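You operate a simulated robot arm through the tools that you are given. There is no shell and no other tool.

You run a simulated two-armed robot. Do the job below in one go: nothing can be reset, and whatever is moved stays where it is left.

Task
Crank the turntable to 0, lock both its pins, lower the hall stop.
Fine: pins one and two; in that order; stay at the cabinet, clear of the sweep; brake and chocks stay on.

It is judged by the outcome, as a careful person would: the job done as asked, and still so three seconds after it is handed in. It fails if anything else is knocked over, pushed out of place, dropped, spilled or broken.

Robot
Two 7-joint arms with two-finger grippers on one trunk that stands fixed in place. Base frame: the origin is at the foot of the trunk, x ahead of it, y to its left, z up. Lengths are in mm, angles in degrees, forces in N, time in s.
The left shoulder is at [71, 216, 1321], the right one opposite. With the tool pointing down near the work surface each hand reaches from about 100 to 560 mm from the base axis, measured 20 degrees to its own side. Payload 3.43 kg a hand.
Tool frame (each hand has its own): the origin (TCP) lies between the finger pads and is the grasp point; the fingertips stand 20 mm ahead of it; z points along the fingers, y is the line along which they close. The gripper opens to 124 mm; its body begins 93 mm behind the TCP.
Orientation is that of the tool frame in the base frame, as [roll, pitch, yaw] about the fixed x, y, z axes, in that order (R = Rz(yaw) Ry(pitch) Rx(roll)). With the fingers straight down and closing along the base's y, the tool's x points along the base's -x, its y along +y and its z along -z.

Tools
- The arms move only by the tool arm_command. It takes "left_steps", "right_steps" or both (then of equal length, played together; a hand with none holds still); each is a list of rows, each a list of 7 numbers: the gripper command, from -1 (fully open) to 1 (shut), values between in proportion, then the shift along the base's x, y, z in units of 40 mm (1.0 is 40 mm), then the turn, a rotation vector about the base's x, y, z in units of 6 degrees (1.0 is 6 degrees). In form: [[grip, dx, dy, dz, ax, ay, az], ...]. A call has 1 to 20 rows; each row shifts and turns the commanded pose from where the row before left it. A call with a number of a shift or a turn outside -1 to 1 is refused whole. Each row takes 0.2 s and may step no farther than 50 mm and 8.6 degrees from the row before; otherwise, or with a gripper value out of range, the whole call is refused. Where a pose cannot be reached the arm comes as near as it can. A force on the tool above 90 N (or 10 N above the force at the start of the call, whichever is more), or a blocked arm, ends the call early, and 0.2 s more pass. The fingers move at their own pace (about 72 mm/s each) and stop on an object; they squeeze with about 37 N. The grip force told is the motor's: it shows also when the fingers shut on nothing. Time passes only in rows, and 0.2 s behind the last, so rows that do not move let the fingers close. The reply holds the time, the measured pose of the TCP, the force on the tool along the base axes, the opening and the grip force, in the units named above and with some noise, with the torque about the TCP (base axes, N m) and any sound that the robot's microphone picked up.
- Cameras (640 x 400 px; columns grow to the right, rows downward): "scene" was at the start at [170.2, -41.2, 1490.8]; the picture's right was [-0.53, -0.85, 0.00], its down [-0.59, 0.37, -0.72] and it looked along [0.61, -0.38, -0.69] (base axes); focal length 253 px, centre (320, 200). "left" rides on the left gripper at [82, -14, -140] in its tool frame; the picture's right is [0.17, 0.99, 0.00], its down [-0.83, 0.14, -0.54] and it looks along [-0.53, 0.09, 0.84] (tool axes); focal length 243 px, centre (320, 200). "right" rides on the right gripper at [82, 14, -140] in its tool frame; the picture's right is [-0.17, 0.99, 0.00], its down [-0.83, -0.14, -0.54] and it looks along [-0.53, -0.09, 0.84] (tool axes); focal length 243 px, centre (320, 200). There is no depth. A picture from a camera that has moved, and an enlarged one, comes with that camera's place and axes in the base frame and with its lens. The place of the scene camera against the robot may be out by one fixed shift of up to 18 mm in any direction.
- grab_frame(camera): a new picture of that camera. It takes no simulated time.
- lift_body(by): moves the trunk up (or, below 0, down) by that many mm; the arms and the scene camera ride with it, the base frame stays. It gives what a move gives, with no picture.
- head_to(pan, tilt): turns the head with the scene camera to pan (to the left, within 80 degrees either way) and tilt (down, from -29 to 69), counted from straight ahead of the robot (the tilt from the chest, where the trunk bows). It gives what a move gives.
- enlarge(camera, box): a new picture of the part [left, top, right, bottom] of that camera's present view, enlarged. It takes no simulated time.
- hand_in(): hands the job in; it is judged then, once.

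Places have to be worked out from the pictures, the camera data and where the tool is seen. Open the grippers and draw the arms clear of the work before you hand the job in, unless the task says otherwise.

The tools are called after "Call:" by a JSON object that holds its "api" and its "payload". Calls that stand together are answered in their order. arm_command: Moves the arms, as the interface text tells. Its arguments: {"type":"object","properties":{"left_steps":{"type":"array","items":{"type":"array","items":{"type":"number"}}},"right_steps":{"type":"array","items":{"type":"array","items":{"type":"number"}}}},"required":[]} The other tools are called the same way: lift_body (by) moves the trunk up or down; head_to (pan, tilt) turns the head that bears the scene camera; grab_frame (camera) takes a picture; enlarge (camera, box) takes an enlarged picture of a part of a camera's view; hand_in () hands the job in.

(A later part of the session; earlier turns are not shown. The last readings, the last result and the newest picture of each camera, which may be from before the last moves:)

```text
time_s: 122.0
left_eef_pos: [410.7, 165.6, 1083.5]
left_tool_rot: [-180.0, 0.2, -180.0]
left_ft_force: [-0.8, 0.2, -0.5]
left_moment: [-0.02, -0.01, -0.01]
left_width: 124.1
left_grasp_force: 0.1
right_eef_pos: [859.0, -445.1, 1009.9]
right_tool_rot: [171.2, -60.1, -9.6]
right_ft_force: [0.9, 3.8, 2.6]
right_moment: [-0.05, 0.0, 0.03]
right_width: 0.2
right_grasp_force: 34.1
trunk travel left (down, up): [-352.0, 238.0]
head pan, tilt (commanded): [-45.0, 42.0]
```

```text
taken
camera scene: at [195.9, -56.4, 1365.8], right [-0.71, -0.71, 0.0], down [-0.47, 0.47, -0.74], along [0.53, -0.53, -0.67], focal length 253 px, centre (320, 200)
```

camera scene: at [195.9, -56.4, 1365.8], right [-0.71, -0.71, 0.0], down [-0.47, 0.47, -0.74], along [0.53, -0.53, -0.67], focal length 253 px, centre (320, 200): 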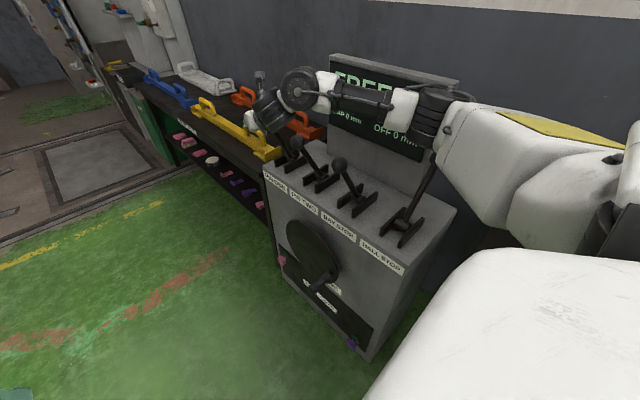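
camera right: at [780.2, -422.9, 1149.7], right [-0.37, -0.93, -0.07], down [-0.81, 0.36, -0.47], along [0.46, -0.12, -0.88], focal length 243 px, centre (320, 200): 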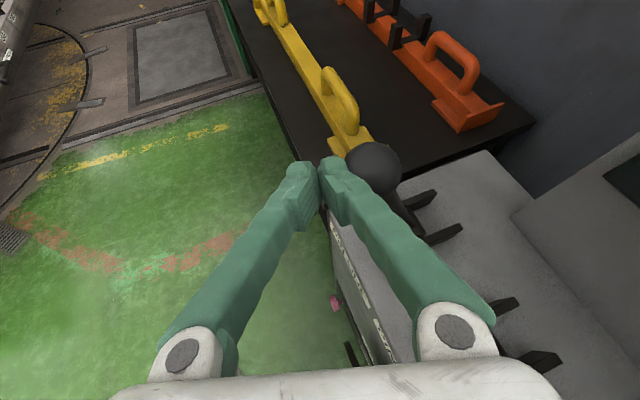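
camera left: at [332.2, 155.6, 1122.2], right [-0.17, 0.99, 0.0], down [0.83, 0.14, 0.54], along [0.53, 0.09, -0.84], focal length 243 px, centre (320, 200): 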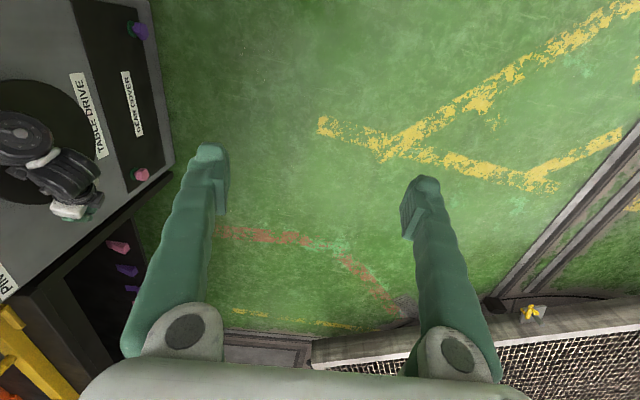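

Contact has begun (about 4 N). I push on toward −y, rising slightly to follow the lever's arc.

Call:
{"api": "arm_command", "payload": {"right_steps": [[1, 0, -0.2, 0.04, 0, 0, 0], [1, 0, -0.2, 0.04, 0, 0, 0], [1, 0, -0.2, 0.04, 0, 0, 0], [1, 0, -0.2, 0.04, 0, 0, 0], [1, 0, -0.25, 0.04, 0, 0, 0], [1, 0, -0.25, 0.04, 0, 0, 0], [1, 0, -0.25, 0, 0, 0, 0], [1, 0, -0.25, 0, 0, 0, 0]]}}

Call:
{"api": "grab_frame", "payload": {"camera": "right"}}

Call:
{"api": "enlarge", "payload": {"camera": "scene", "box": [240, 40, 480, 260]}}

```text
time_s: 123.8
left_eef_pos: [410.5, 167.4, 1083.9]
left_tool_rot: [-179.9, 0.1, 179.9]
left_ft_force: [0.0, 1.0, 0.2]
left_moment: [0.0, 0.0, 0.03]
left_width: 124.1
left_grasp_force: 0.1
right_eef_pos: [857.7, -517.8, 1018.1]
right_tool_rot: [171.0, -60.3, -9.3]
right_ft_force: [-0.3, 1.9, 0.6]
right_moment: [-0.04, -0.01, 0.05]
right_width: 0.0
right_grasp_force: 34.6
trunk travel left (down, up): [-352.0, 238.0]
head pan, tilt (commanded): [-45.0, 42.0]
```

```text
taken
camera right: at [778.4, -495.0, 1160.0], right [-0.37, -0.93, -0.07], down [-0.81, 0.36, -0.47], along [0.46, -0.12, -0.88], focal length 243 px, centre (320, 200)
```

right: 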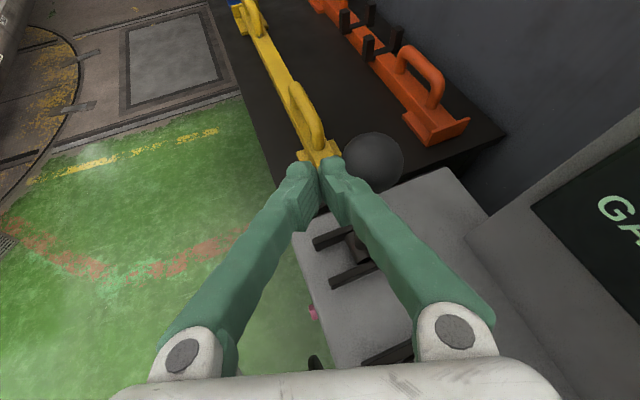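

```text
1.82 times, centred on (360, 150) of scene
camera zoom: at [195.7, -56.2, 1365.9], right [-0.71, -0.71, 0.0], down [-0.47, 0.47, -0.74], along [0.53, -0.53, -0.67], focal length 460 px, centre (247, 291)
```

zoom: 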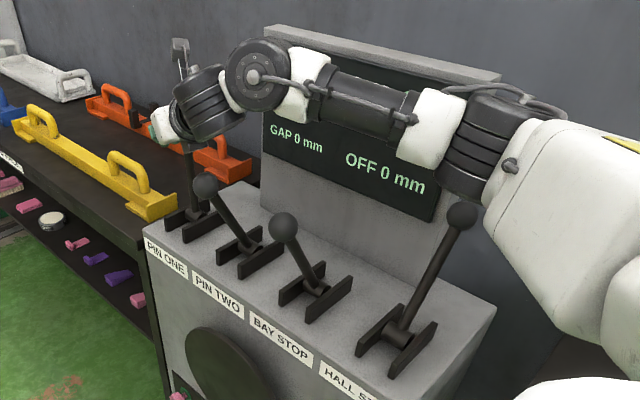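

The PIN ONE lever is near vertical and moving with under 2 N. I push on toward the back stop.

Call:
{"api": "arm_command", "payload": {"right_steps": [[1, 0, -0.25, 0, 0, 0, 0], [1, 0, -0.25, 0, 0, 0, 0], [1, 0, -0.25, 0, 0, 0, 0], [1, 0, -0.25, -0.03, 0, 0, 0], [1, 0, -0.25, -0.05, 0, 0, 0], [1, 0, -0.25, -0.05, 0, 0, 0], [1, 0, -0.2, -0.05, 0, 0, 0], [1, 0, -0.2, -0.05, 0, 0, 0]]}}

Call:
{"api": "grab_frame", "payload": {"camera": "right"}}

Call:
{"api": "enlarge", "payload": {"camera": "scene", "box": [240, 40, 480, 260]}}

```text
time_s: 125.6
left_eef_pos: [411.6, 166.6, 1082.7]
left_tool_rot: [-180.0, 0.1, -179.9]
left_ft_force: [0.2, 0.8, -0.5]
left_moment: [-0.02, 0.01, 0.0]
left_width: 124.0
left_grasp_force: 0.1
right_eef_pos: [857.7, -594.4, 1010.6]
right_tool_rot: [171.0, -60.2, -9.4]
right_ft_force: [0.9, 1.9, 0.7]
right_moment: [-0.03, 0.01, 0.02]
right_width: 0.0
right_grasp_force: 34.3
trunk travel left (down, up): [-352.0, 238.0]
head pan, tilt (commanded): [-45.0, 42.0]
```

```text
taken
camera right: at [778.8, -571.8, 1150.2], right [-0.37, -0.93, -0.07], down [-0.81, 0.36, -0.47], along [0.46, -0.12, -0.88], focal length 243 px, centre (320, 200)
```

right: 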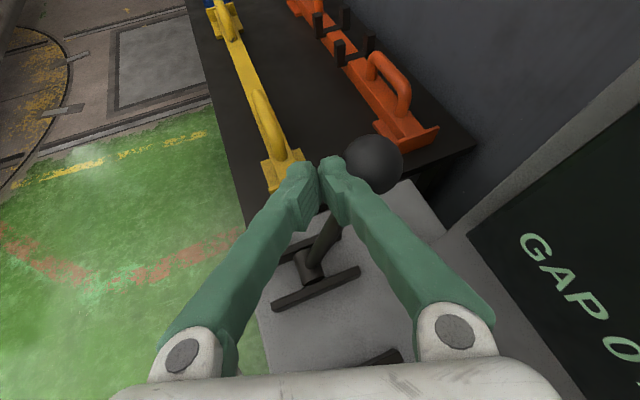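

```text
1.82 times, centred on (360, 150) of scene
camera zoom: at [196.0, -56.4, 1365.8], right [-0.71, -0.71, 0.0], down [-0.47, 0.47, -0.74], along [0.53, -0.53, -0.67], focal length 460 px, centre (247, 291)
```

zoom: 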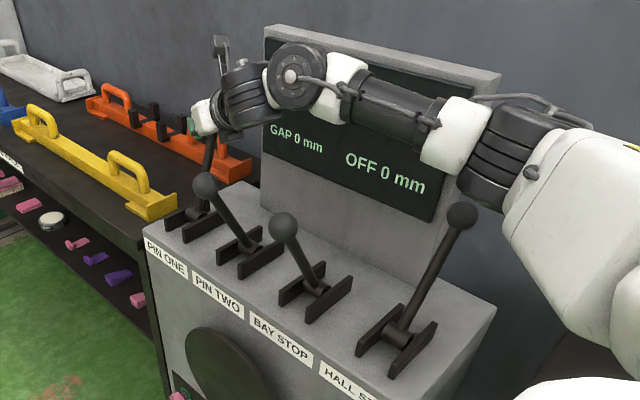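

It is leaning back now with little force. I push the last 30–40 mm gently to its stop.

Call:
{"api": "arm_command", "payload": {"right_steps": [[1, 0, -0.2, -0.05, 0, 0, 0], [1, 0, -0.2, -0.05, 0, 0, 0], [1, 0, -0.15, -0.04, 0, 0, 0], [1, 0, -0.15, -0.03, 0, 0, 0], [1, 0, -0.1, 0, 0, 0, 0], [1, 0, -0.1, 0, 0, 0, 0]]}}

Call:
{"api": "grab_frame", "payload": {"camera": "right"}}

Call:
{"api": "enlarge", "payload": {"camera": "scene", "box": [240, 40, 480, 260]}}

```text
time_s: 127.0
left_eef_pos: [411.5, 166.4, 1082.1]
left_tool_rot: [-179.9, 0.1, -180.0]
left_ft_force: [-1.0, 0.0, 0.7]
left_moment: [0.01, -0.03, 0.0]
left_width: 124.1
left_grasp_force: 0.0
right_eef_pos: [858.8, -627.7, 1001.5]
right_tool_rot: [170.9, -60.2, -9.2]
right_ft_force: [-4.1, 9.0, -1.9]
right_moment: [0.01, 0.04, -0.06]
right_width: 0.0
right_grasp_force: 34.1
trunk travel left (down, up): [-352.0, 238.0]
head pan, tilt (commanded): [-45.0, 42.0]
```

```text
taken
camera right: at [779.8, -605.7, 1143.4], right [-0.37, -0.93, -0.07], down [-0.81, 0.36, -0.47], along [0.46, -0.12, -0.88], focal length 243 px, centre (320, 200)
```

right: 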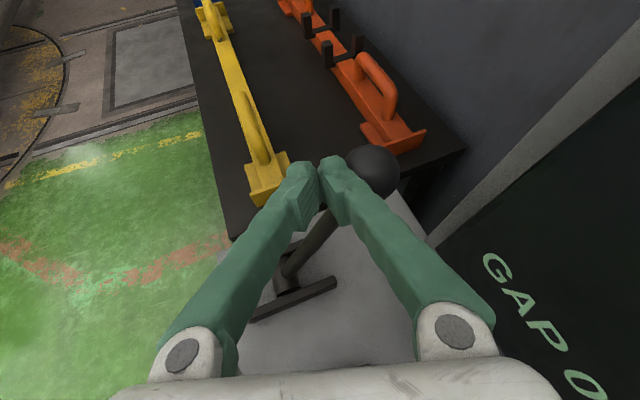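

```text
1.82 times, centred on (360, 150) of scene
camera zoom: at [196.0, -55.3, 1365.9], right [-0.71, -0.71, 0.0], down [-0.47, 0.47, -0.74], along [0.53, -0.53, -0.67], focal length 460 px, centre (247, 291)
```

zoom: 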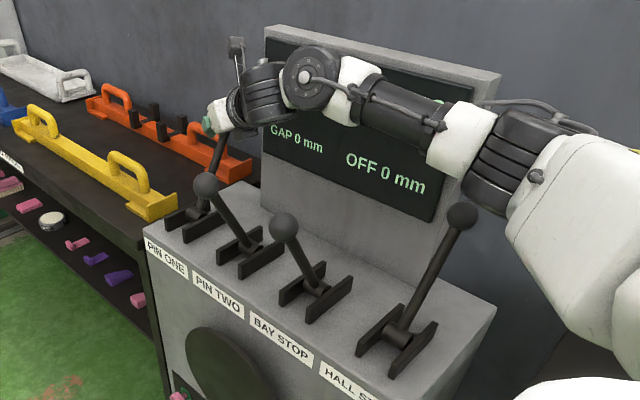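

Force has risen to 9 N, which suggests the stop is near. I press slightly further to make sure that the lever is home.

Call:
{"api": "arm_command", "payload": {"right_steps": [[1, 0, -0.1, 0, 0, 0, 0], [1, 0, -0.1, 0, 0, 0, 0], [1, 0, -0.1, 0, 0, 0, 0], [1, 0, 0, 0, 0, 0, 0]]}}

Call:
{"api": "grab_frame", "payload": {"camera": "right"}}

```text
time_s: 128.0
left_eef_pos: [410.9, 170.3, 1083.4]
left_tool_rot: [-179.8, 0.1, 180.0]
left_ft_force: [-0.5, 0.7, 0.3]
left_moment: [0.0, -0.02, 0.01]
left_width: 124.1
left_grasp_force: 0.0
right_eef_pos: [859.6, -627.7, 1000.4]
right_tool_rot: [170.9, -60.0, -8.2]
right_ft_force: [-17.6, 47.3, -11.4]
right_moment: [0.39, 0.07, -0.23]
right_width: 0.0
right_grasp_force: 34.2
trunk travel left (down, up): [-352.0, 238.0]
head pan, tilt (commanded): [-45.0, 42.0]
```

```text
taken
camera right: at [780.4, -607.8, 1144.0], right [-0.36, -0.93, -0.07], down [-0.82, 0.34, -0.46], along [0.46, -0.11, -0.88], focal length 243 px, centre (320, 200)
```

right: 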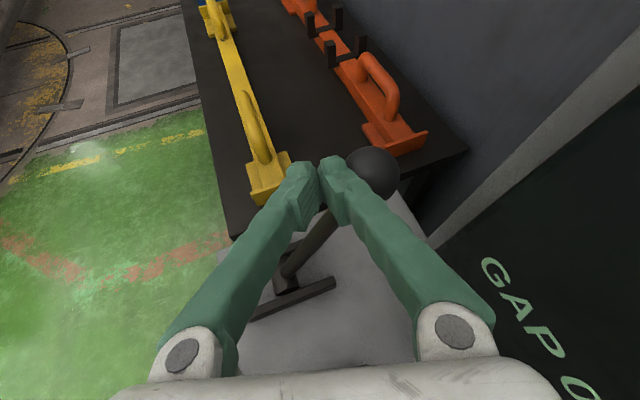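

It is hard against its stop (47 N, no further motion). I back off, lift clear, and read the display.

Call:
{"api": "arm_command", "payload": {"right_steps": [[1, 0, 0.3, 0, 0, 0, 0], [1, 0, 0.5, 0.1, 0, 0, 0], [1, 0, 0.5, 0.6, 0, 0, 0], [1, 0, 0.6, 0.7, 0, 0, 0], [1, 0, 0.6, 0.7, 0, 0, 0], [1, -0.4, 0.6, 0.6, 0, 0, 0], [1, -0.6, 0.6, 0.4, 0, 0, 0], [1, -0.6, 0.6, 0, 0, 0, 0]]}}

Call:
{"api": "grab_frame", "payload": {"camera": "scene"}}

Call:
{"api": "grab_frame", "payload": {"camera": "right"}}

```text
time_s: 129.8
left_eef_pos: [410.0, 166.4, 1084.4]
left_tool_rot: [179.9, 0.1, -180.0]
left_ft_force: [-1.1, 0.5, 0.3]
left_moment: [-0.02, -0.01, 0.0]
left_width: 124.1
left_grasp_force: 0.1
right_eef_pos: [794.5, -470.4, 1127.6]
right_tool_rot: [171.0, -60.3, -9.3]
right_ft_force: [0.4, -0.7, -0.5]
right_moment: [-0.03, -0.01, -0.02]
right_width: 0.0
right_grasp_force: 34.9
trunk travel left (down, up): [-352.0, 238.0]
head pan, tilt (commanded): [-45.0, 42.0]
```

```text
taken
camera scene: at [196.0, -55.9, 1365.8], right [-0.71, -0.71, 0.0], down [-0.47, 0.47, -0.74], along [0.53, -0.53, -0.67], focal length 253 px, centre (320, 200)
```

scene: 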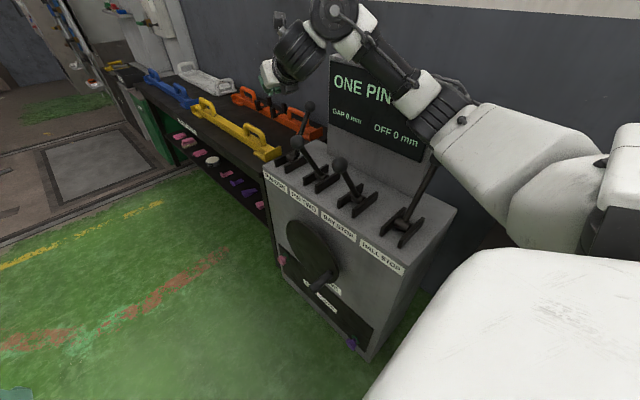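

```text
taken
camera right: at [715.1, -448.5, 1267.9], right [-0.37, -0.93, -0.07], down [-0.81, 0.36, -0.47], along [0.46, -0.12, -0.88], focal length 243 px, centre (320, 200)
```

right: 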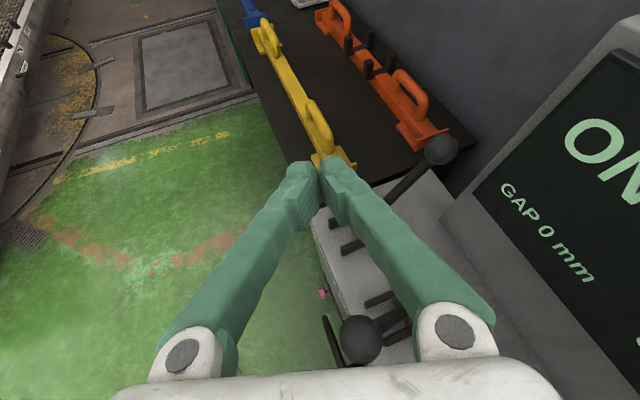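

The display now reads ONE PIN, so PIN ONE is locked. I move back to the front side of the PIN TWO knob (about (698,−465,1003)) with the same geometry, shifted by 160 mm.

Call:
{"api": "arm_command", "payload": {"right_steps": [[1, -0.8, 0.7, 0, 0, 0, 0], [1, -0.8, 0.7, 0, 0, 0, 0], [1, -0.8, 0.7, 0, 0, 0, 0], [1, 0, 0, -0.7, 0, 0, 0], [1, 0, 0, -0.7, 0, 0, 0], [1, 0, 0, -0.7, 0, 0, 0], [1, 0, 0, -0.6, 0, 0, 0], [1, 0, 0, 0, 0, 0, 0]]}}

Call:
{"api": "grab_frame", "payload": {"camera": "right"}}

Call:
{"api": "grab_frame", "payload": {"camera": "scene"}}

```text
time_s: 131.6
left_eef_pos: [410.6, 165.6, 1083.4]
left_tool_rot: [180.0, 0.2, 180.0]
left_ft_force: [-0.2, -0.2, 0.9]
left_moment: [0.01, -0.04, 0.05]
left_width: 124.2
left_grasp_force: 0.1
right_eef_pos: [697.8, -386.3, 1018.4]
right_tool_rot: [171.0, -60.3, -9.5]
right_ft_force: [-0.3, 0.3, 1.0]
right_moment: [-0.03, 0.02, 0.0]
right_width: 0.1
right_grasp_force: 34.6
trunk travel left (down, up): [-352.0, 238.0]
head pan, tilt (commanded): [-45.0, 42.0]
```

```text
taken
camera right: at [618.7, -364.1, 1159.6], right [-0.37, -0.93, -0.07], down [-0.81, 0.36, -0.47], along [0.46, -0.12, -0.88], focal length 243 px, centre (320, 200)
```

right: 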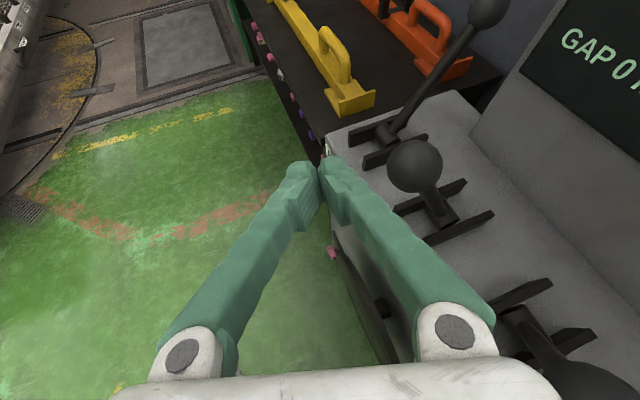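

```text
taken
camera scene: at [195.3, -55.6, 1366.0], right [-0.71, -0.71, 0.0], down [-0.47, 0.47, -0.74], along [0.53, -0.53, -0.67], focal length 253 px, centre (320, 200)
```

scene: 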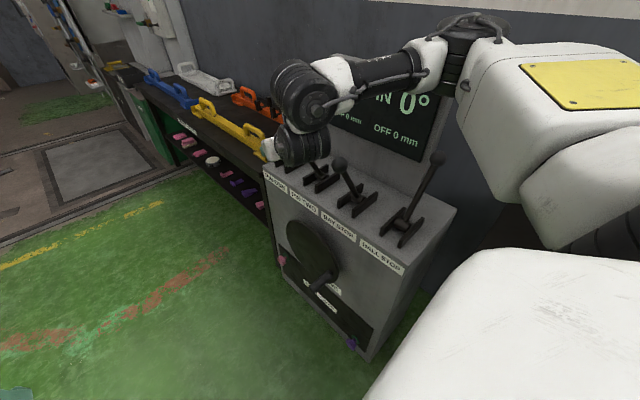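

The geometry is identical to PIN ONE's. I repeat the push for PIN TWO.

Call:
{"api": "arm_command", "payload": {"right_steps": [[1, 0.1, -0.4, -0.1, 0, 0, 0], [1, 0.05, -0.4, -0.1, 0, 0, 0], [1, 0, -0.25, 0, 0, 0, 0], [1, 0, -0.2, 0, 0, 0, 0], [1, 0, -0.2, 0, 0, 0, 0], [1, 0, -0.2, 0.04, 0, 0, 0], [1, 0, -0.2, 0.04, 0, 0, 0], [1, 0, -0.2, 0.04, 0, 0, 0], [1, 0, -0.2, 0.04, 0, 0, 0], [1, 0, -0.25, 0.04, 0, 0, 0], [1, 0, -0.25, 0.04, 0, 0, 0], [1, 0, -0.25, 0, 0, 0, 0], [1, 0, -0.25, 0, 0, 0, 0]]}}

Call:
{"api": "grab_frame", "payload": {"camera": "right"}}

Call:
{"api": "grab_frame", "payload": {"camera": "scene"}}

```text
time_s: 134.4
left_eef_pos: [410.6, 166.1, 1084.2]
left_tool_rot: [-180.0, 0.1, -180.0]
left_ft_force: [0.1, 0.1, 1.2]
left_moment: [-0.01, 0.01, 0.0]
left_width: 124.0
left_grasp_force: 0.2
right_eef_pos: [703.4, -516.9, 1020.1]
right_tool_rot: [171.0, -60.2, -9.5]
right_ft_force: [0.5, 1.4, 1.6]
right_moment: [-0.04, 0.01, -0.04]
right_width: 0.0
right_grasp_force: 34.4
trunk travel left (down, up): [-352.0, 238.0]
head pan, tilt (commanded): [-45.0, 42.0]
```

```text
taken
camera right: at [624.8, -493.8, 1161.1], right [-0.37, -0.93, -0.07], down [-0.81, 0.36, -0.47], along [0.46, -0.12, -0.88], focal length 243 px, centre (320, 200)
```

right: 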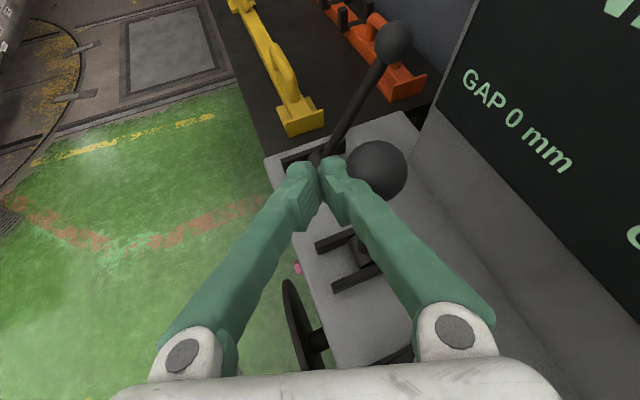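

```text
taken
camera scene: at [195.7, -56.4, 1365.9], right [-0.71, -0.71, 0.0], down [-0.47, 0.47, -0.74], along [0.53, -0.53, -0.67], focal length 253 px, centre (320, 200)
```

scene: 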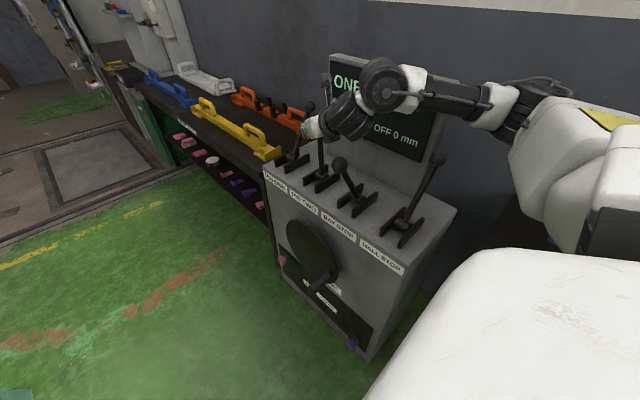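

PIN TWO is vertical, with low force. I continue to the back stop.

Call:
{"api": "arm_command", "payload": {"right_steps": [[1, 0, -0.25, 0, 0, 0, 0], [1, 0, -0.25, 0, 0, 0, 0], [1, 0, -0.25, 0, 0, 0, 0], [1, 0, -0.25, -0.03, 0, 0, 0], [1, 0, -0.25, -0.05, 0, 0, 0], [1, 0, -0.25, -0.05, 0, 0, 0], [1, 0, -0.2, -0.05, 0, 0, 0], [1, 0, -0.2, -0.05, 0, 0, 0]]}}

Call:
{"api": "grab_frame", "payload": {"camera": "right"}}

Call:
{"api": "grab_frame", "payload": {"camera": "scene"}}

```text
time_s: 136.2
left_eef_pos: [411.7, 166.7, 1083.9]
left_tool_rot: [-180.0, 0.1, -179.9]
left_ft_force: [0.2, -0.4, 0.2]
left_moment: [-0.02, 0.02, 0.01]
left_width: 124.0
left_grasp_force: 0.2
right_eef_pos: [703.1, -590.6, 1010.8]
right_tool_rot: [171.0, -60.2, -9.4]
right_ft_force: [1.2, 1.2, 0.3]
right_moment: [-0.01, 0.01, 0.02]
right_width: 0.0
right_grasp_force: 34.6
trunk travel left (down, up): [-352.0, 238.0]
head pan, tilt (commanded): [-45.0, 42.0]
```

```text
taken
camera right: at [625.2, -568.8, 1151.8], right [-0.37, -0.93, -0.07], down [-0.81, 0.36, -0.47], along [0.46, -0.12, -0.88], focal length 243 px, centre (320, 200)
```

right: 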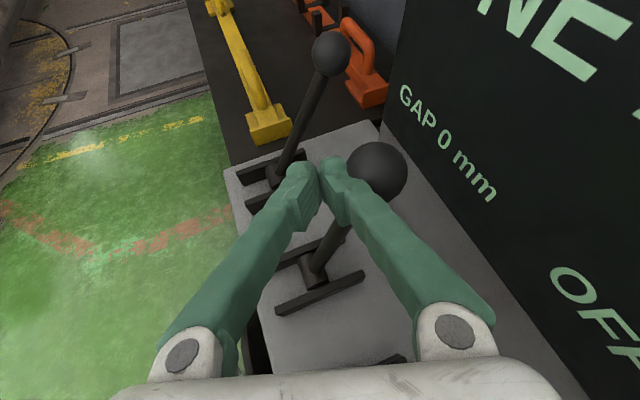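

```text
taken
camera scene: at [196.0, -56.4, 1365.8], right [-0.71, -0.71, 0.0], down [-0.47, 0.47, -0.74], along [0.53, -0.53, -0.67], focal length 253 px, centre (320, 200)
```

scene: 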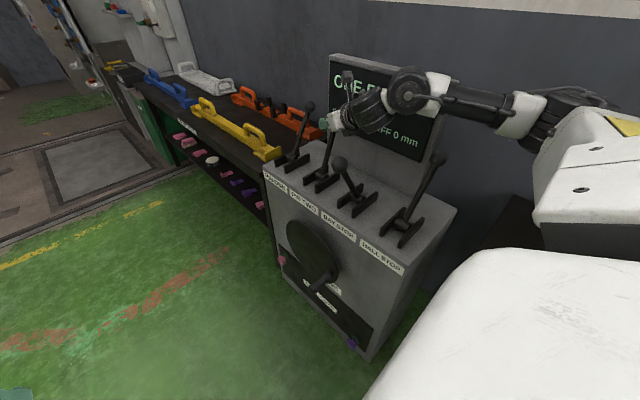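

Good progress at low force. I make the final push to the stop, as with PIN ONE.

Call:
{"api": "arm_command", "payload": {"right_steps": [[1, 0, -0.2, -0.05, 0, 0, 0], [1, 0, -0.2, -0.05, 0, 0, 0], [1, 0, -0.15, -0.04, 0, 0, 0], [1, 0, -0.15, -0.03, 0, 0, 0], [1, 0, -0.1, 0, 0, 0, 0], [1, 0, -0.1, 0, 0, 0, 0], [1, 0, -0.1, 0, 0, 0, 0], [1, 0, -0.1, 0, 0, 0, 0], [1, 0, -0.05, 0, 0, 0, 0], [1, 0, 0, 0, 0, 0, 0]]}}

Call:
{"api": "grab_frame", "payload": {"camera": "right"}}

Call:
{"api": "grab_frame", "payload": {"camera": "scene"}}

```text
time_s: 138.4
left_eef_pos: [411.0, 168.9, 1083.3]
left_tool_rot: [-179.8, 0.2, 180.0]
left_ft_force: [-0.4, 0.0, -0.4]
left_moment: [0.01, 0.02, -0.01]
left_width: 124.1
left_grasp_force: 0.0
right_eef_pos: [704.1, -628.6, 1004.4]
right_tool_rot: [171.2, -60.1, -8.9]
right_ft_force: [-6.1, 38.2, -8.8]
right_moment: [0.29, -0.01, -0.24]
right_width: 0.0
right_grasp_force: 35.0
trunk travel left (down, up): [-352.0, 238.0]
head pan, tilt (commanded): [-45.0, 42.0]
```

```text
taken
camera right: at [625.9, -607.9, 1145.1], right [-0.36, -0.93, -0.07], down [-0.81, 0.35, -0.46], along [0.46, -0.11, -0.88], focal length 243 px, centre (320, 200)
```

right: 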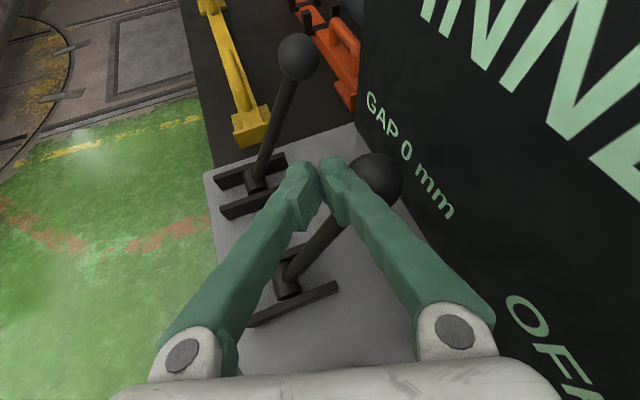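

```text
taken
camera scene: at [196.0, -52.0, 1366.0], right [-0.71, -0.71, 0.0], down [-0.47, 0.47, -0.74], along [0.53, -0.53, -0.67], focal length 253 px, centre (320, 200)
```

scene: 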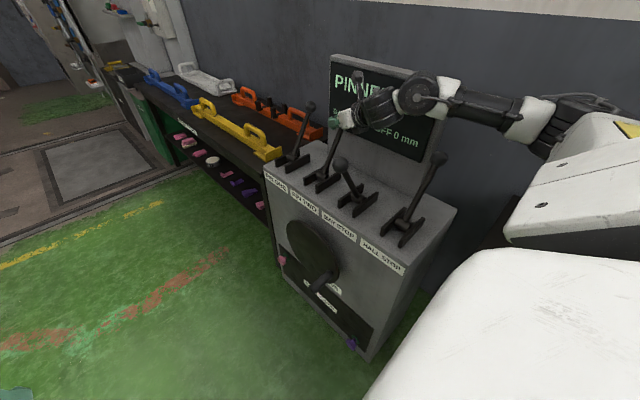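

The display now starts with "PINNE…", so both pins are home. I back off and lift clear, then read the whole display.

Call:
{"api": "arm_command", "payload": {"right_steps": [[1, 0, 0.3, 0, 0, 0, 0], [1, 0, 0.5, 0.1, 0, 0, 0], [1, 0, 0.5, 0.6, 0, 0, 0], [1, 0, 0.5, 0.8, 0, 0, 0], [1, 0, 0.5, 0.8, 0, 0, 0], [1, -0.3, 0.3, 0.9, 0, 0, 0], [1, -0.5, 0.3, 0.8, 0, 0, 0], [1, -0.5, 0.3, 0.8, 0, 0, 0]]}}

Call:
{"api": "grab_frame", "payload": {"camera": "scene"}}

Call:
{"api": "grab_frame", "payload": {"camera": "right"}}

```text
time_s: 140.4
left_eef_pos: [410.7, 165.5, 1083.7]
left_tool_rot: [180.0, 0.1, -180.0]
left_ft_force: [0.0, 0.5, 0.3]
left_moment: [-0.04, -0.02, 0.02]
left_width: 124.0
left_grasp_force: 0.0
right_eef_pos: [631.5, -501.3, 1038.8]
right_tool_rot: [169.6, -44.4, -7.7]
right_ft_force: [0.1, -0.1, 0.0]
right_moment: [0.03, -0.04, 0.02]
right_width: 0.0
right_grasp_force: 33.9
trunk travel left (down, up): [-352.0, 238.0]
head pan, tilt (commanded): [-45.0, 42.0]
stopped in row 8 (right hand): the arm was blocked; the commanded pose is now the measured one
```

```text
taken
camera scene: at [195.0, -57.3, 1365.9], right [-0.71, -0.71, 0.0], down [-0.47, 0.47, -0.74], along [0.53, -0.53, -0.67], focal length 253 px, centre (320, 200)
```

scene: 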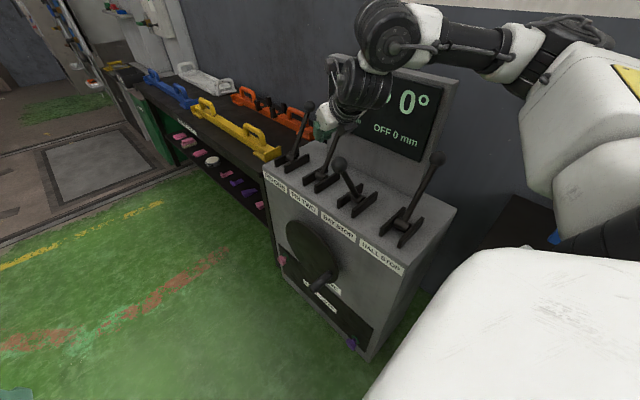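

```text
taken
camera right: at [594.1, -483.5, 1196.1], right [-0.37, -0.93, 0.01], down [-0.91, 0.36, -0.22], along [0.2, -0.09, -0.98], focal length 243 px, centre (320, 200)
```

right: 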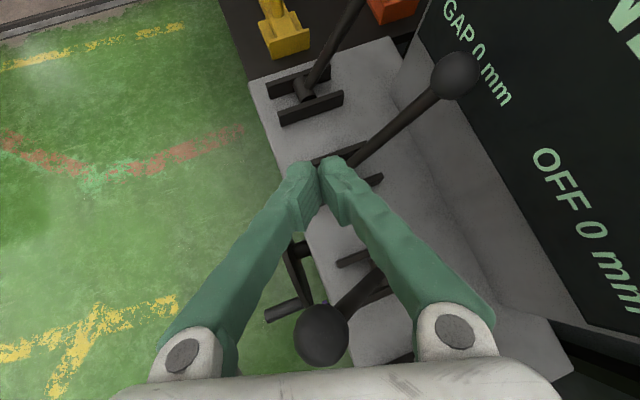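

The arm reported being blocked on the way up (no force on the tool), with the hand tilted. The BAY knob is still at its place (541,−466). I try a small, careful move toward +y and up and see whether it frees.

Call:
{"api": "arm_command", "payload": {"right_steps": [[1, 0.2, 0.3, 0.2, 0, 0, 0], [1, 0.2, 0.3, 0.2, 0, 0, 0], [1, 0, 0, 0, 0, 0, 0]]}}

Call:
{"api": "grab_frame", "payload": {"camera": "scene"}}

Call:
{"api": "grab_frame", "payload": {"camera": "right"}}

```text
time_s: 141.2
left_eef_pos: [410.6, 165.0, 1085.2]
left_tool_rot: [-180.0, 0.0, 180.0]
left_ft_force: [0.4, 0.1, 0.5]
left_moment: [0.01, 0.01, -0.01]
left_width: 123.9
left_grasp_force: 0.1
right_eef_pos: [649.4, -477.0, 1053.0]
right_tool_rot: [169.7, -44.4, -7.7]
right_ft_force: [0.5, 0.5, -0.4]
right_moment: [-0.03, 0.02, 0.0]
right_width: 0.1
right_grasp_force: 34.5
trunk travel left (down, up): [-352.0, 238.0]
head pan, tilt (commanded): [-45.0, 42.0]
```

```text
taken
camera scene: at [196.0, -56.9, 1365.8], right [-0.71, -0.71, 0.0], down [-0.47, 0.47, -0.74], along [0.53, -0.53, -0.67], focal length 253 px, centre (320, 200)
```

scene: 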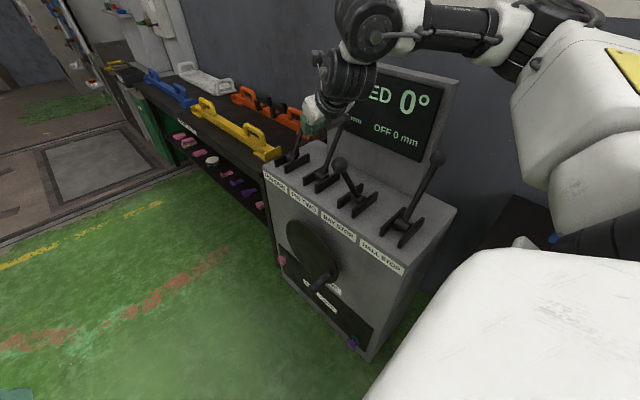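

```text
taken
camera right: at [611.5, -459.2, 1212.0], right [-0.37, -0.93, 0.01], down [-0.91, 0.36, -0.22], along [0.2, -0.09, -0.98], focal length 243 px, centre (320, 200)
```

right: 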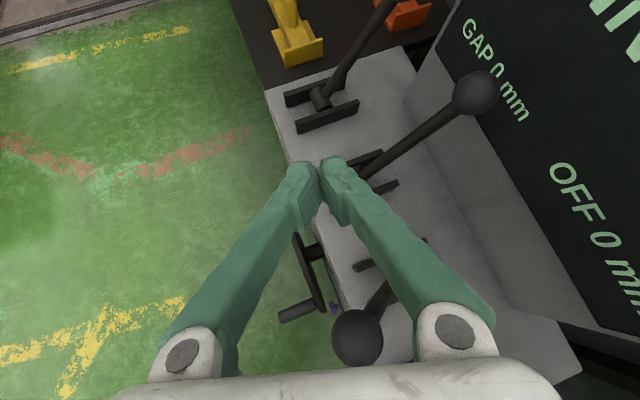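

It is free again, and the display shows "…ED 0°" (PINNED 0°). I raise the trunk 120 mm, which lifts the hand well clear of the levers and suits reaching the HALL STOP lever from above.

Call:
{"api": "lift_body", "payload": {"by": 120}}

Call:
{"api": "grab_frame", "payload": {"camera": "scene"}}

Call:
{"api": "grab_frame", "payload": {"camera": "right"}}

```text
time_s: 142.7
left_eef_pos: [412.1, 166.8, 1202.9]
left_tool_rot: [-180.0, 0.0, -180.0]
left_ft_force: [1.1, 0.1, 0.0]
left_moment: [0.02, -0.01, -0.01]
left_width: 124.0
left_grasp_force: 0.0
right_eef_pos: [650.4, -475.9, 1172.7]
right_tool_rot: [169.6, -44.4, -7.7]
right_ft_force: [0.2, 0.5, 1.1]
right_moment: [0.03, 0.01, 0.03]
right_width: 0.0
right_grasp_force: 33.9
trunk travel left (down, up): [-472.0, 118.0]
head pan, tilt (commanded): [-45.0, 42.0]
```

```text
taken
camera scene: at [161.4, -56.6, 1490.3], right [-0.71, -0.71, 0.0], down [-0.47, 0.47, -0.74], along [0.53, -0.53, -0.67], focal length 253 px, centre (320, 200)
```

scene: 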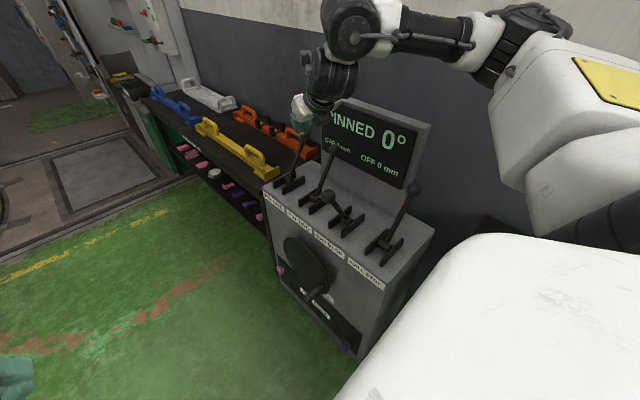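

```text
taken
camera right: at [611.4, -458.9, 1331.1], right [-0.37, -0.93, 0.01], down [-0.91, 0.36, -0.22], along [0.2, -0.09, -0.98], focal length 243 px, centre (320, 200)
```

right: 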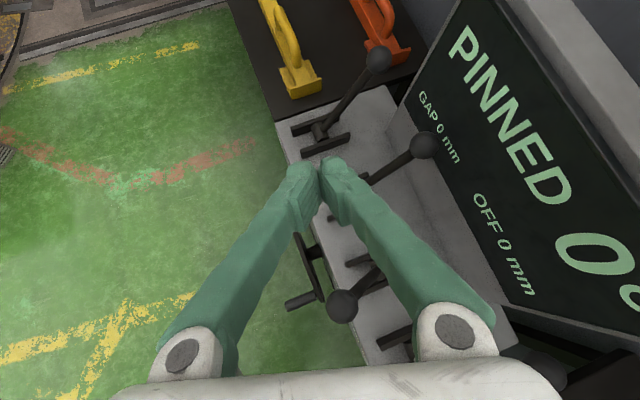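

PINNED 0°, both pins are in. Now I bring the right hand back toward the HALL STOP lever in small steps, turning the tool further down and straight.

Call:
{"api": "arm_command", "payload": {"right_steps": [[1, -0.4, -0.4, 0.1, 0, 0.5, 0.5], [1, -0.4, -0.4, 0.1, 0, 0.5, 0.5], [1, -0.4, -0.4, 0.1, 0, 0.5, 0.5], [1, -0.4, -0.4, 0.1, 0, 0.5, 0.5], [1, -0.4, -0.4, 0.1, 0, 0.5, 0.5], [1, -0.4, -0.4, 0.1, 0, 0.5, 0.5], [1, 0, 0, 0, 0, 0, 0]]}}

Call:
{"api": "grab_frame", "payload": {"camera": "scene"}}

Call:
{"api": "grab_frame", "payload": {"camera": "right"}}

```text
time_s: 144.3
left_eef_pos: [411.8, 165.6, 1202.9]
left_tool_rot: [-180.0, 0.1, -180.0]
left_ft_force: [0.0, -1.3, 0.2]
left_moment: [0.01, -0.01, 0.0]
left_width: 123.8
left_grasp_force: 0.1
right_eef_pos: [553.2, -571.5, 1197.5]
right_tool_rot: [170.2, -26.5, 10.2]
right_ft_force: [-0.4, -0.5, -0.5]
right_moment: [0.01, 0.01, -0.01]
right_width: 0.0
right_grasp_force: 34.8
trunk travel left (down, up): [-472.0, 118.0]
head pan, tilt (commanded): [-45.0, 42.0]
```

```text
taken
camera scene: at [161.3, -56.5, 1490.4], right [-0.71, -0.71, 0.0], down [-0.47, 0.47, -0.74], along [0.53, -0.53, -0.67], focal length 253 px, centre (320, 200)
```

scene: 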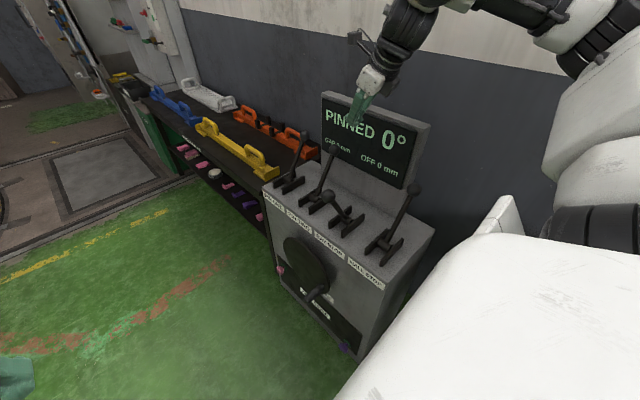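

```text
taken
camera right: at [561.5, -559.1, 1360.6], right [-0.05, -1.0, 0.08], down [-0.99, 0.05, 0.08], along [-0.09, -0.07, -0.99], focal length 243 px, centre (320, 200)
```

right: 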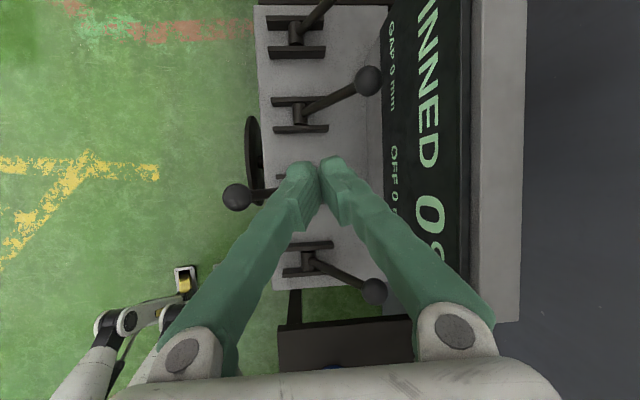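

From above I see the HALL STOP knob at about (383,−664,1003), back position, and the BAY STOP knob still forward. I move over the hall knob at safe height and then open the fingers along y.

Call:
{"api": "arm_command", "payload": {"right_steps": [[1, -0.6, -0.33, 0, 0, 0, 0], [1, -0.6, -0.33, 0, 0, 0, 0], [1, -0.6, -0.33, 0, 0, 0, 0], [1, -0.6, -0.33, 0, 0, 0, 0], [1, -0.6, -0.33, 0, 0, 0, 0], [1, -0.6, -0.33, 0, 0, 0, 0], [1, -0.6, -0.33, 0, 0, 0, 0], [1, 0, 0, 0, 0, 0, 0]]}}

Call:
{"api": "grab_frame", "payload": {"camera": "scene"}}

Call:
{"api": "grab_frame", "payload": {"camera": "right"}}

```text
time_s: 146.1
left_eef_pos: [411.5, 165.7, 1203.1]
left_tool_rot: [-180.0, 0.0, -180.0]
left_ft_force: [-0.2, 0.2, -0.1]
left_moment: [-0.02, 0.01, -0.01]
left_width: 123.9
left_grasp_force: 0.0
right_eef_pos: [497.7, -657.3, 1119.9]
right_tool_rot: [170.1, -26.5, 10.2]
right_ft_force: [-0.5, 1.1, -0.8]
right_moment: [0.01, -0.01, -0.01]
right_width: 0.0
right_grasp_force: 34.5
right hand out of reach, approached as far as the arm can: row 1, 2, 3, 4, 5, 6, 7
trunk travel left (down, up): [-472.0, 118.0]
head pan, tilt (commanded): [-45.0, 42.0]
```

```text
taken
camera scene: at [161.2, -56.1, 1490.5], right [-0.71, -0.71, 0.0], down [-0.47, 0.47, -0.74], along [0.53, -0.53, -0.67], focal length 253 px, centre (320, 200)
```

scene: 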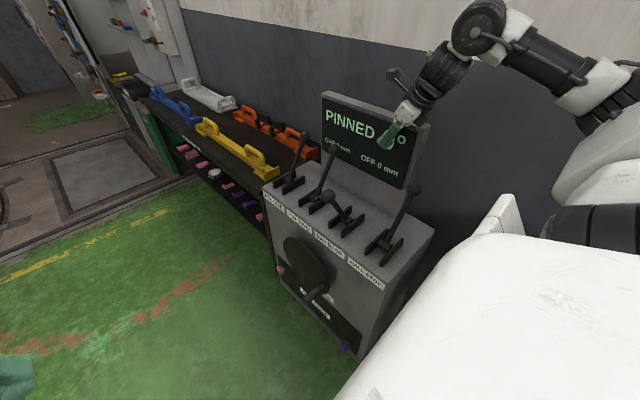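

```text
taken
camera right: at [506.7, -644.6, 1281.5], right [-0.05, -1.0, 0.08], down [-0.99, 0.05, 0.08], along [-0.09, -0.07, -0.99], focal length 243 px, centre (320, 200)
```

right: 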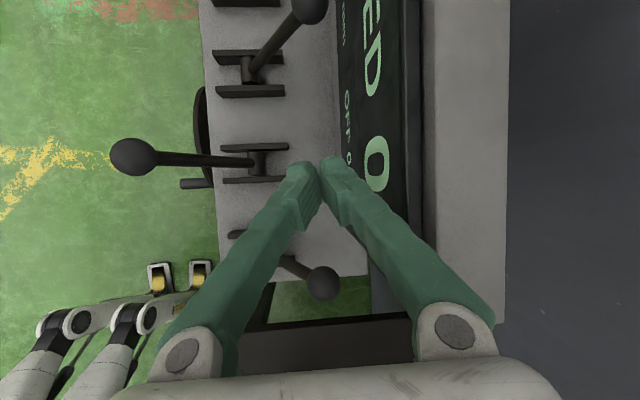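

The arm can't come closer in this roll (it drifted to (498,−657,1120), no contact). I go back out to the reachable area and unwind the wrist about the tool axis toward the initial hand orientation, in free air.

Call:
{"api": "arm_command", "payload": {"right_steps": [[1, 0.4, 0.6, 0.6, 0, 0, 0], [1, 0.4, 0.6, 0.6, 0, 0, 0], [1, 0.4, 0.6, 0.6, 0, 0, 0], [1, 0.1, 0.3, 0.3, 0, 0, 0], [1, 0, 0, 0, 0.463, -0.09, -0.882], [1, 0, 0, 0, 0.463, -0.09, -0.882], [1, 0, 0, 0, 0.463, -0.09, -0.882], [1, 0, 0, 0, 0.463, -0.09, -0.882], [1, 0, 0, 0, 0.463, -0.09, -0.882], [1, 0, 0, 0, 0.463, -0.09, -0.882], [1, 0, 0, 0, 0.463, -0.09, -0.882], [1, 0, 0, 0, 0.463, -0.09, -0.882]]}}

Call:
{"api": "grab_frame", "payload": {"camera": "scene"}}

Call:
{"api": "grab_frame", "payload": {"camera": "right"}}

```text
time_s: 148.7
left_eef_pos: [411.7, 166.5, 1203.0]
left_tool_rot: [-179.9, 0.1, -180.0]
left_ft_force: [0.1, 0.2, -0.5]
left_moment: [0.0, 0.03, 0.03]
left_width: 124.0
left_grasp_force: 0.2
right_eef_pos: [550.8, -572.8, 1204.8]
right_tool_rot: [-165.3, -24.3, -43.4]
right_ft_force: [-0.5, -0.4, 0.5]
right_moment: [0.01, 0.02, 0.01]
right_width: 0.0
right_grasp_force: 34.6
trunk travel left (down, up): [-472.0, 118.0]
head pan, tilt (commanded): [-45.0, 42.0]
```

```text
taken
camera scene: at [161.0, -56.5, 1490.5], right [-0.71, -0.71, 0.0], down [-0.47, 0.47, -0.74], along [0.53, -0.53, -0.67], focal length 253 px, centre (320, 200)
```

scene: 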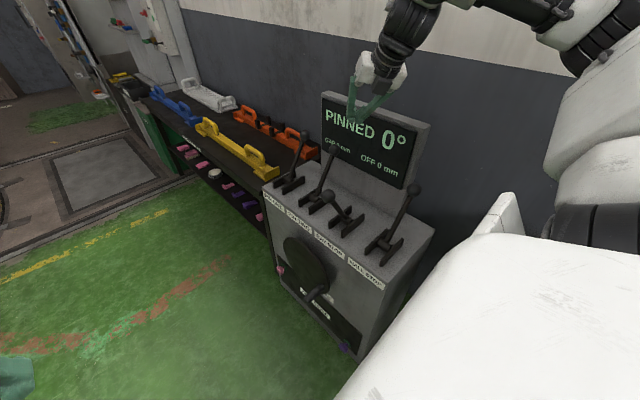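

```text
taken
camera right: at [532.0, -622.4, 1357.8], right [-0.69, -0.66, -0.3], down [-0.72, 0.68, 0.17], along [0.09, 0.33, -0.94], focal length 243 px, centre (320, 200)
```

right: 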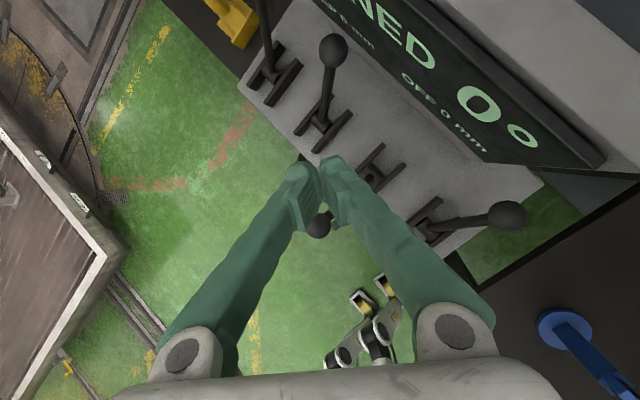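

Unwinding works. I continue the rotation about the tool axis toward the original orientation.

Call:
{"api": "arm_command", "payload": {"right_steps": [[1, 0, 0, 0, 0.463, -0.09, -0.882], [1, 0, 0, 0, 0.463, -0.09, -0.882], [1, 0, 0, 0, 0.463, -0.09, -0.882], [1, 0, 0, 0, 0.463, -0.09, -0.882], [1, 0, 0, 0, 0.463, -0.09, -0.882], [1, 0, 0, 0, 0.463, -0.09, -0.882], [1, 0, 0, 0, 0.463, -0.09, -0.882], [1, 0, 0, 0, 0.463, -0.09, -0.882], [1, 0, 0, 0, 0.463, -0.09, -0.882], [1, 0, 0, 0, 0.463, -0.09, -0.882], [1, 0, 0, 0, 0.463, -0.09, -0.882], [1, 0, 0, 0, 0.463, -0.09, -0.882], [1, 0, 0, 0, 0.463, -0.09, -0.882], [1, 0, 0, 0, 0.463, -0.09, -0.882], [1, 0, 0, 0, 0.463, -0.09, -0.882], [1, 0, 0, 0, 0.463, -0.09, -0.882], [1, 0, 0, 0, 0.463, -0.09, -0.882], [1, 0, 0, 0, 0.463, -0.09, -0.882], [1, 0, 0, 0, 0.463, -0.09, -0.882], [1, 0, 0, 0, 0.463, -0.09, -0.882]]}}

Call:
{"api": "grab_frame", "payload": {"camera": "scene"}}

Call:
{"api": "grab_frame", "payload": {"camera": "right"}}

```text
time_s: 152.9
left_eef_pos: [410.4, 166.2, 1203.9]
left_tool_rot: [179.9, 0.1, -179.9]
left_ft_force: [-0.3, -0.1, 0.4]
left_moment: [-0.01, 0.03, 0.02]
left_width: 124.1
left_grasp_force: 0.0
right_eef_pos: [550.4, -573.1, 1203.2]
right_tool_rot: [-164.7, 24.0, -157.0]
right_ft_force: [0.2, 0.4, 0.6]
right_moment: [-0.01, 0.02, 0.0]
right_width: 0.1
right_grasp_force: 34.0
trunk travel left (down, up): [-472.0, 118.0]
head pan, tilt (commanded): [-45.0, 42.0]
```

```text
taken
camera scene: at [161.0, -56.5, 1490.5], right [-0.71, -0.71, 0.0], down [-0.47, 0.47, -0.74], along [0.53, -0.53, -0.67], focal length 253 px, centre (320, 200)
```

scene: 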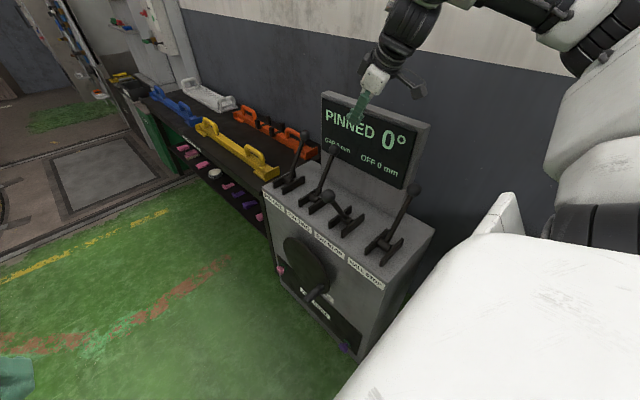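

```text
taken
camera right: at [412.6, -577.0, 1290.2], right [-0.14, 0.98, -0.17], down [0.49, 0.22, 0.85], along [0.86, 0.03, -0.5], focal length 243 px, centre (320, 200)
```

right: 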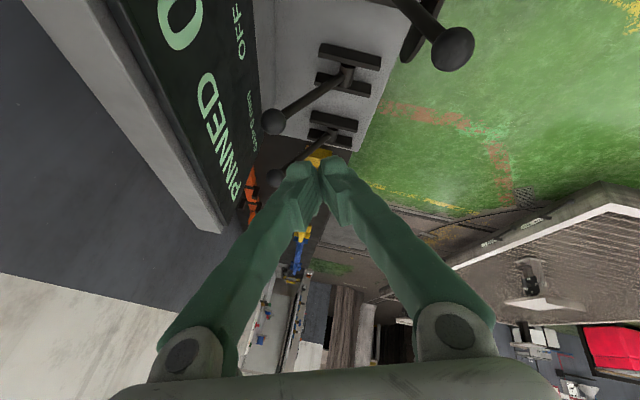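

The hand is nearly back in its original orientation. I finish turning it to straight down while moving to about (430,−600,1227), close to its known starting pose.

Call:
{"api": "arm_command", "payload": {"right_steps": [[1, -0.5, -0.1, 0.1, 0.28, 0.735, -0.535], [1, -0.5, -0.1, 0.1, 0.28, 0.735, -0.535], [1, -0.5, -0.1, 0.1, 0.28, 0.735, -0.535], [1, -0.5, -0.1, 0.1, 0.28, 0.735, -0.535], [1, -0.5, -0.1, 0.1, 0.28, 0.735, -0.535], [1, -0.5, -0.1, 0.1, 0.28, 0.735, -0.535], [1, 0, 0, 0, 0, 0, 0]]}}

Call:
{"api": "grab_frame", "payload": {"camera": "scene"}}

Call:
{"api": "grab_frame", "payload": {"camera": "right"}}

```text
time_s: 154.5
left_eef_pos: [410.8, 164.8, 1203.9]
left_tool_rot: [-180.0, 0.1, -180.0]
left_ft_force: [-0.7, -0.5, -0.3]
left_moment: [-0.02, -0.03, 0.0]
left_width: 124.0
left_grasp_force: 0.1
right_eef_pos: [515.7, -583.6, 1165.1]
right_tool_rot: [179.9, -0.1, -179.9]
right_ft_force: [0.8, 0.1, -0.4]
right_moment: [0.02, 0.0, -0.05]
right_width: 0.1
right_grasp_force: 34.3
right hand out of reach, approached as far as the arm can: row 1, 2, 3, 4, 5, 6
trunk travel left (down, up): [-472.0, 118.0]
head pan, tilt (commanded): [-45.0, 42.0]
```

```text
taken
camera scene: at [160.8, -56.7, 1490.5], right [-0.71, -0.71, 0.0], down [-0.47, 0.47, -0.74], along [0.53, -0.53, -0.67], focal length 253 px, centre (320, 200)
```

scene: 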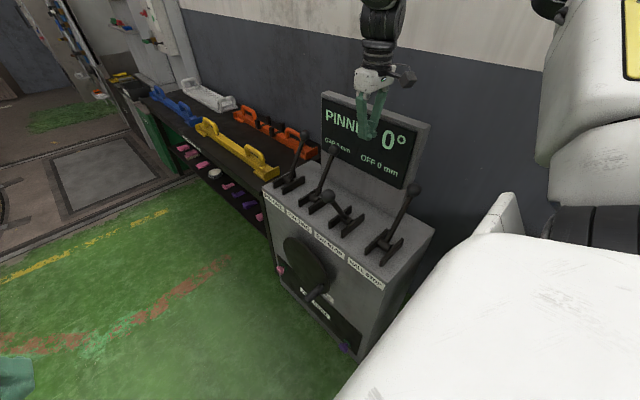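

```text
taken
camera right: at [433.6, -570.5, 1305.5], right [0.16, 0.99, 0.0], down [0.83, -0.14, 0.54], along [0.53, -0.09, -0.84], focal length 243 px, centre (320, 200)
```

right: 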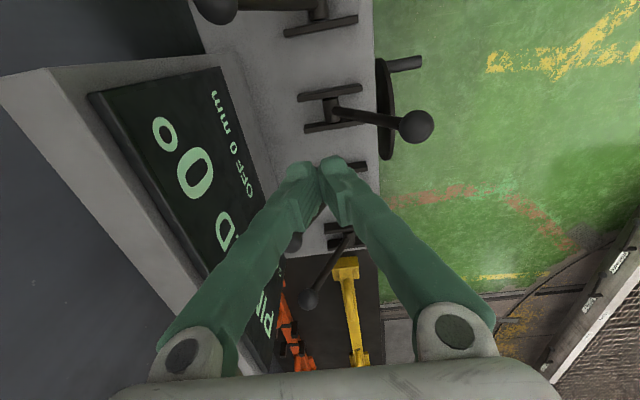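

The hand is straight down now but stopped at (516,−584,1165), short of the commanded spot. There is free space between the BAY and HALL levers, so I try going lower and inward from here in small steps.

Call:
{"api": "arm_command", "payload": {"right_steps": [[1, -0.3, -0.2, -0.5, 0, 0, 0], [1, -0.3, -0.2, -0.5, 0, 0, 0], [1, -0.3, -0.2, -0.5, 0, 0, 0], [1, -0.3, -0.2, -0.4, 0, 0, 0], [1, 0, 0, 0, 0, 0, 0]]}}

Call:
{"api": "grab_frame", "payload": {"camera": "scene"}}

Call:
{"api": "grab_frame", "payload": {"camera": "right"}}

```text
time_s: 155.7
left_eef_pos: [411.1, 166.4, 1203.3]
left_tool_rot: [179.9, 0.2, 180.0]
left_ft_force: [0.2, 0.8, -0.3]
left_moment: [0.0, -0.03, 0.02]
left_width: 124.1
left_grasp_force: 0.1
right_eef_pos: [467.3, -614.4, 1086.9]
right_tool_rot: [179.9, -0.1, -179.8]
right_ft_force: [-0.5, 0.0, 0.4]
right_moment: [0.02, -0.01, 0.0]
right_width: 0.1
right_grasp_force: 34.5
trunk travel left (down, up): [-472.0, 118.0]
head pan, tilt (commanded): [-45.0, 42.0]
```

```text
taken
camera scene: at [161.1, -56.0, 1490.5], right [-0.71, -0.71, 0.0], down [-0.47, 0.47, -0.74], along [0.53, -0.53, -0.67], focal length 253 px, centre (320, 200)
```

scene: 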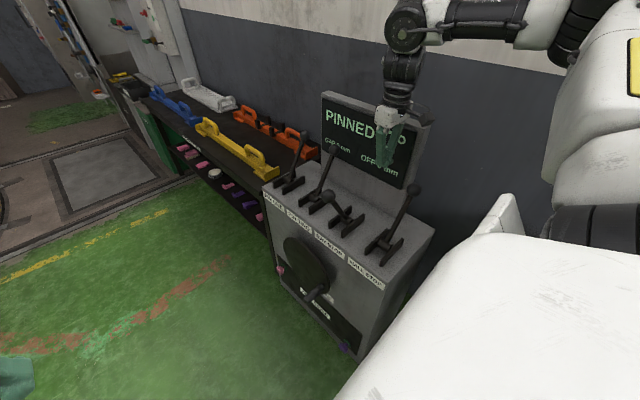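

```text
taken
camera right: at [385.4, -600.1, 1228.3], right [0.16, 0.99, 0.0], down [0.83, -0.14, 0.54], along [0.53, -0.09, -0.84], focal length 243 px, centre (320, 200)
```

right: 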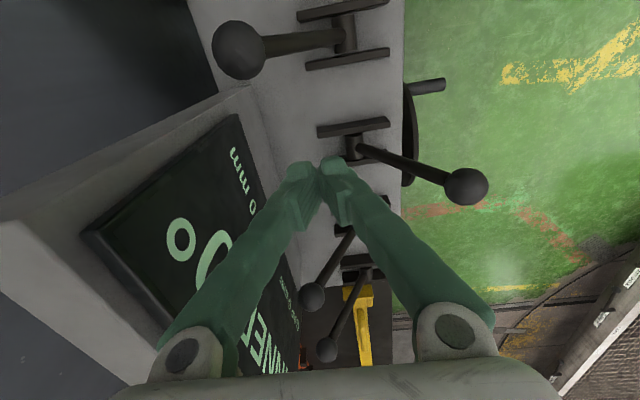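

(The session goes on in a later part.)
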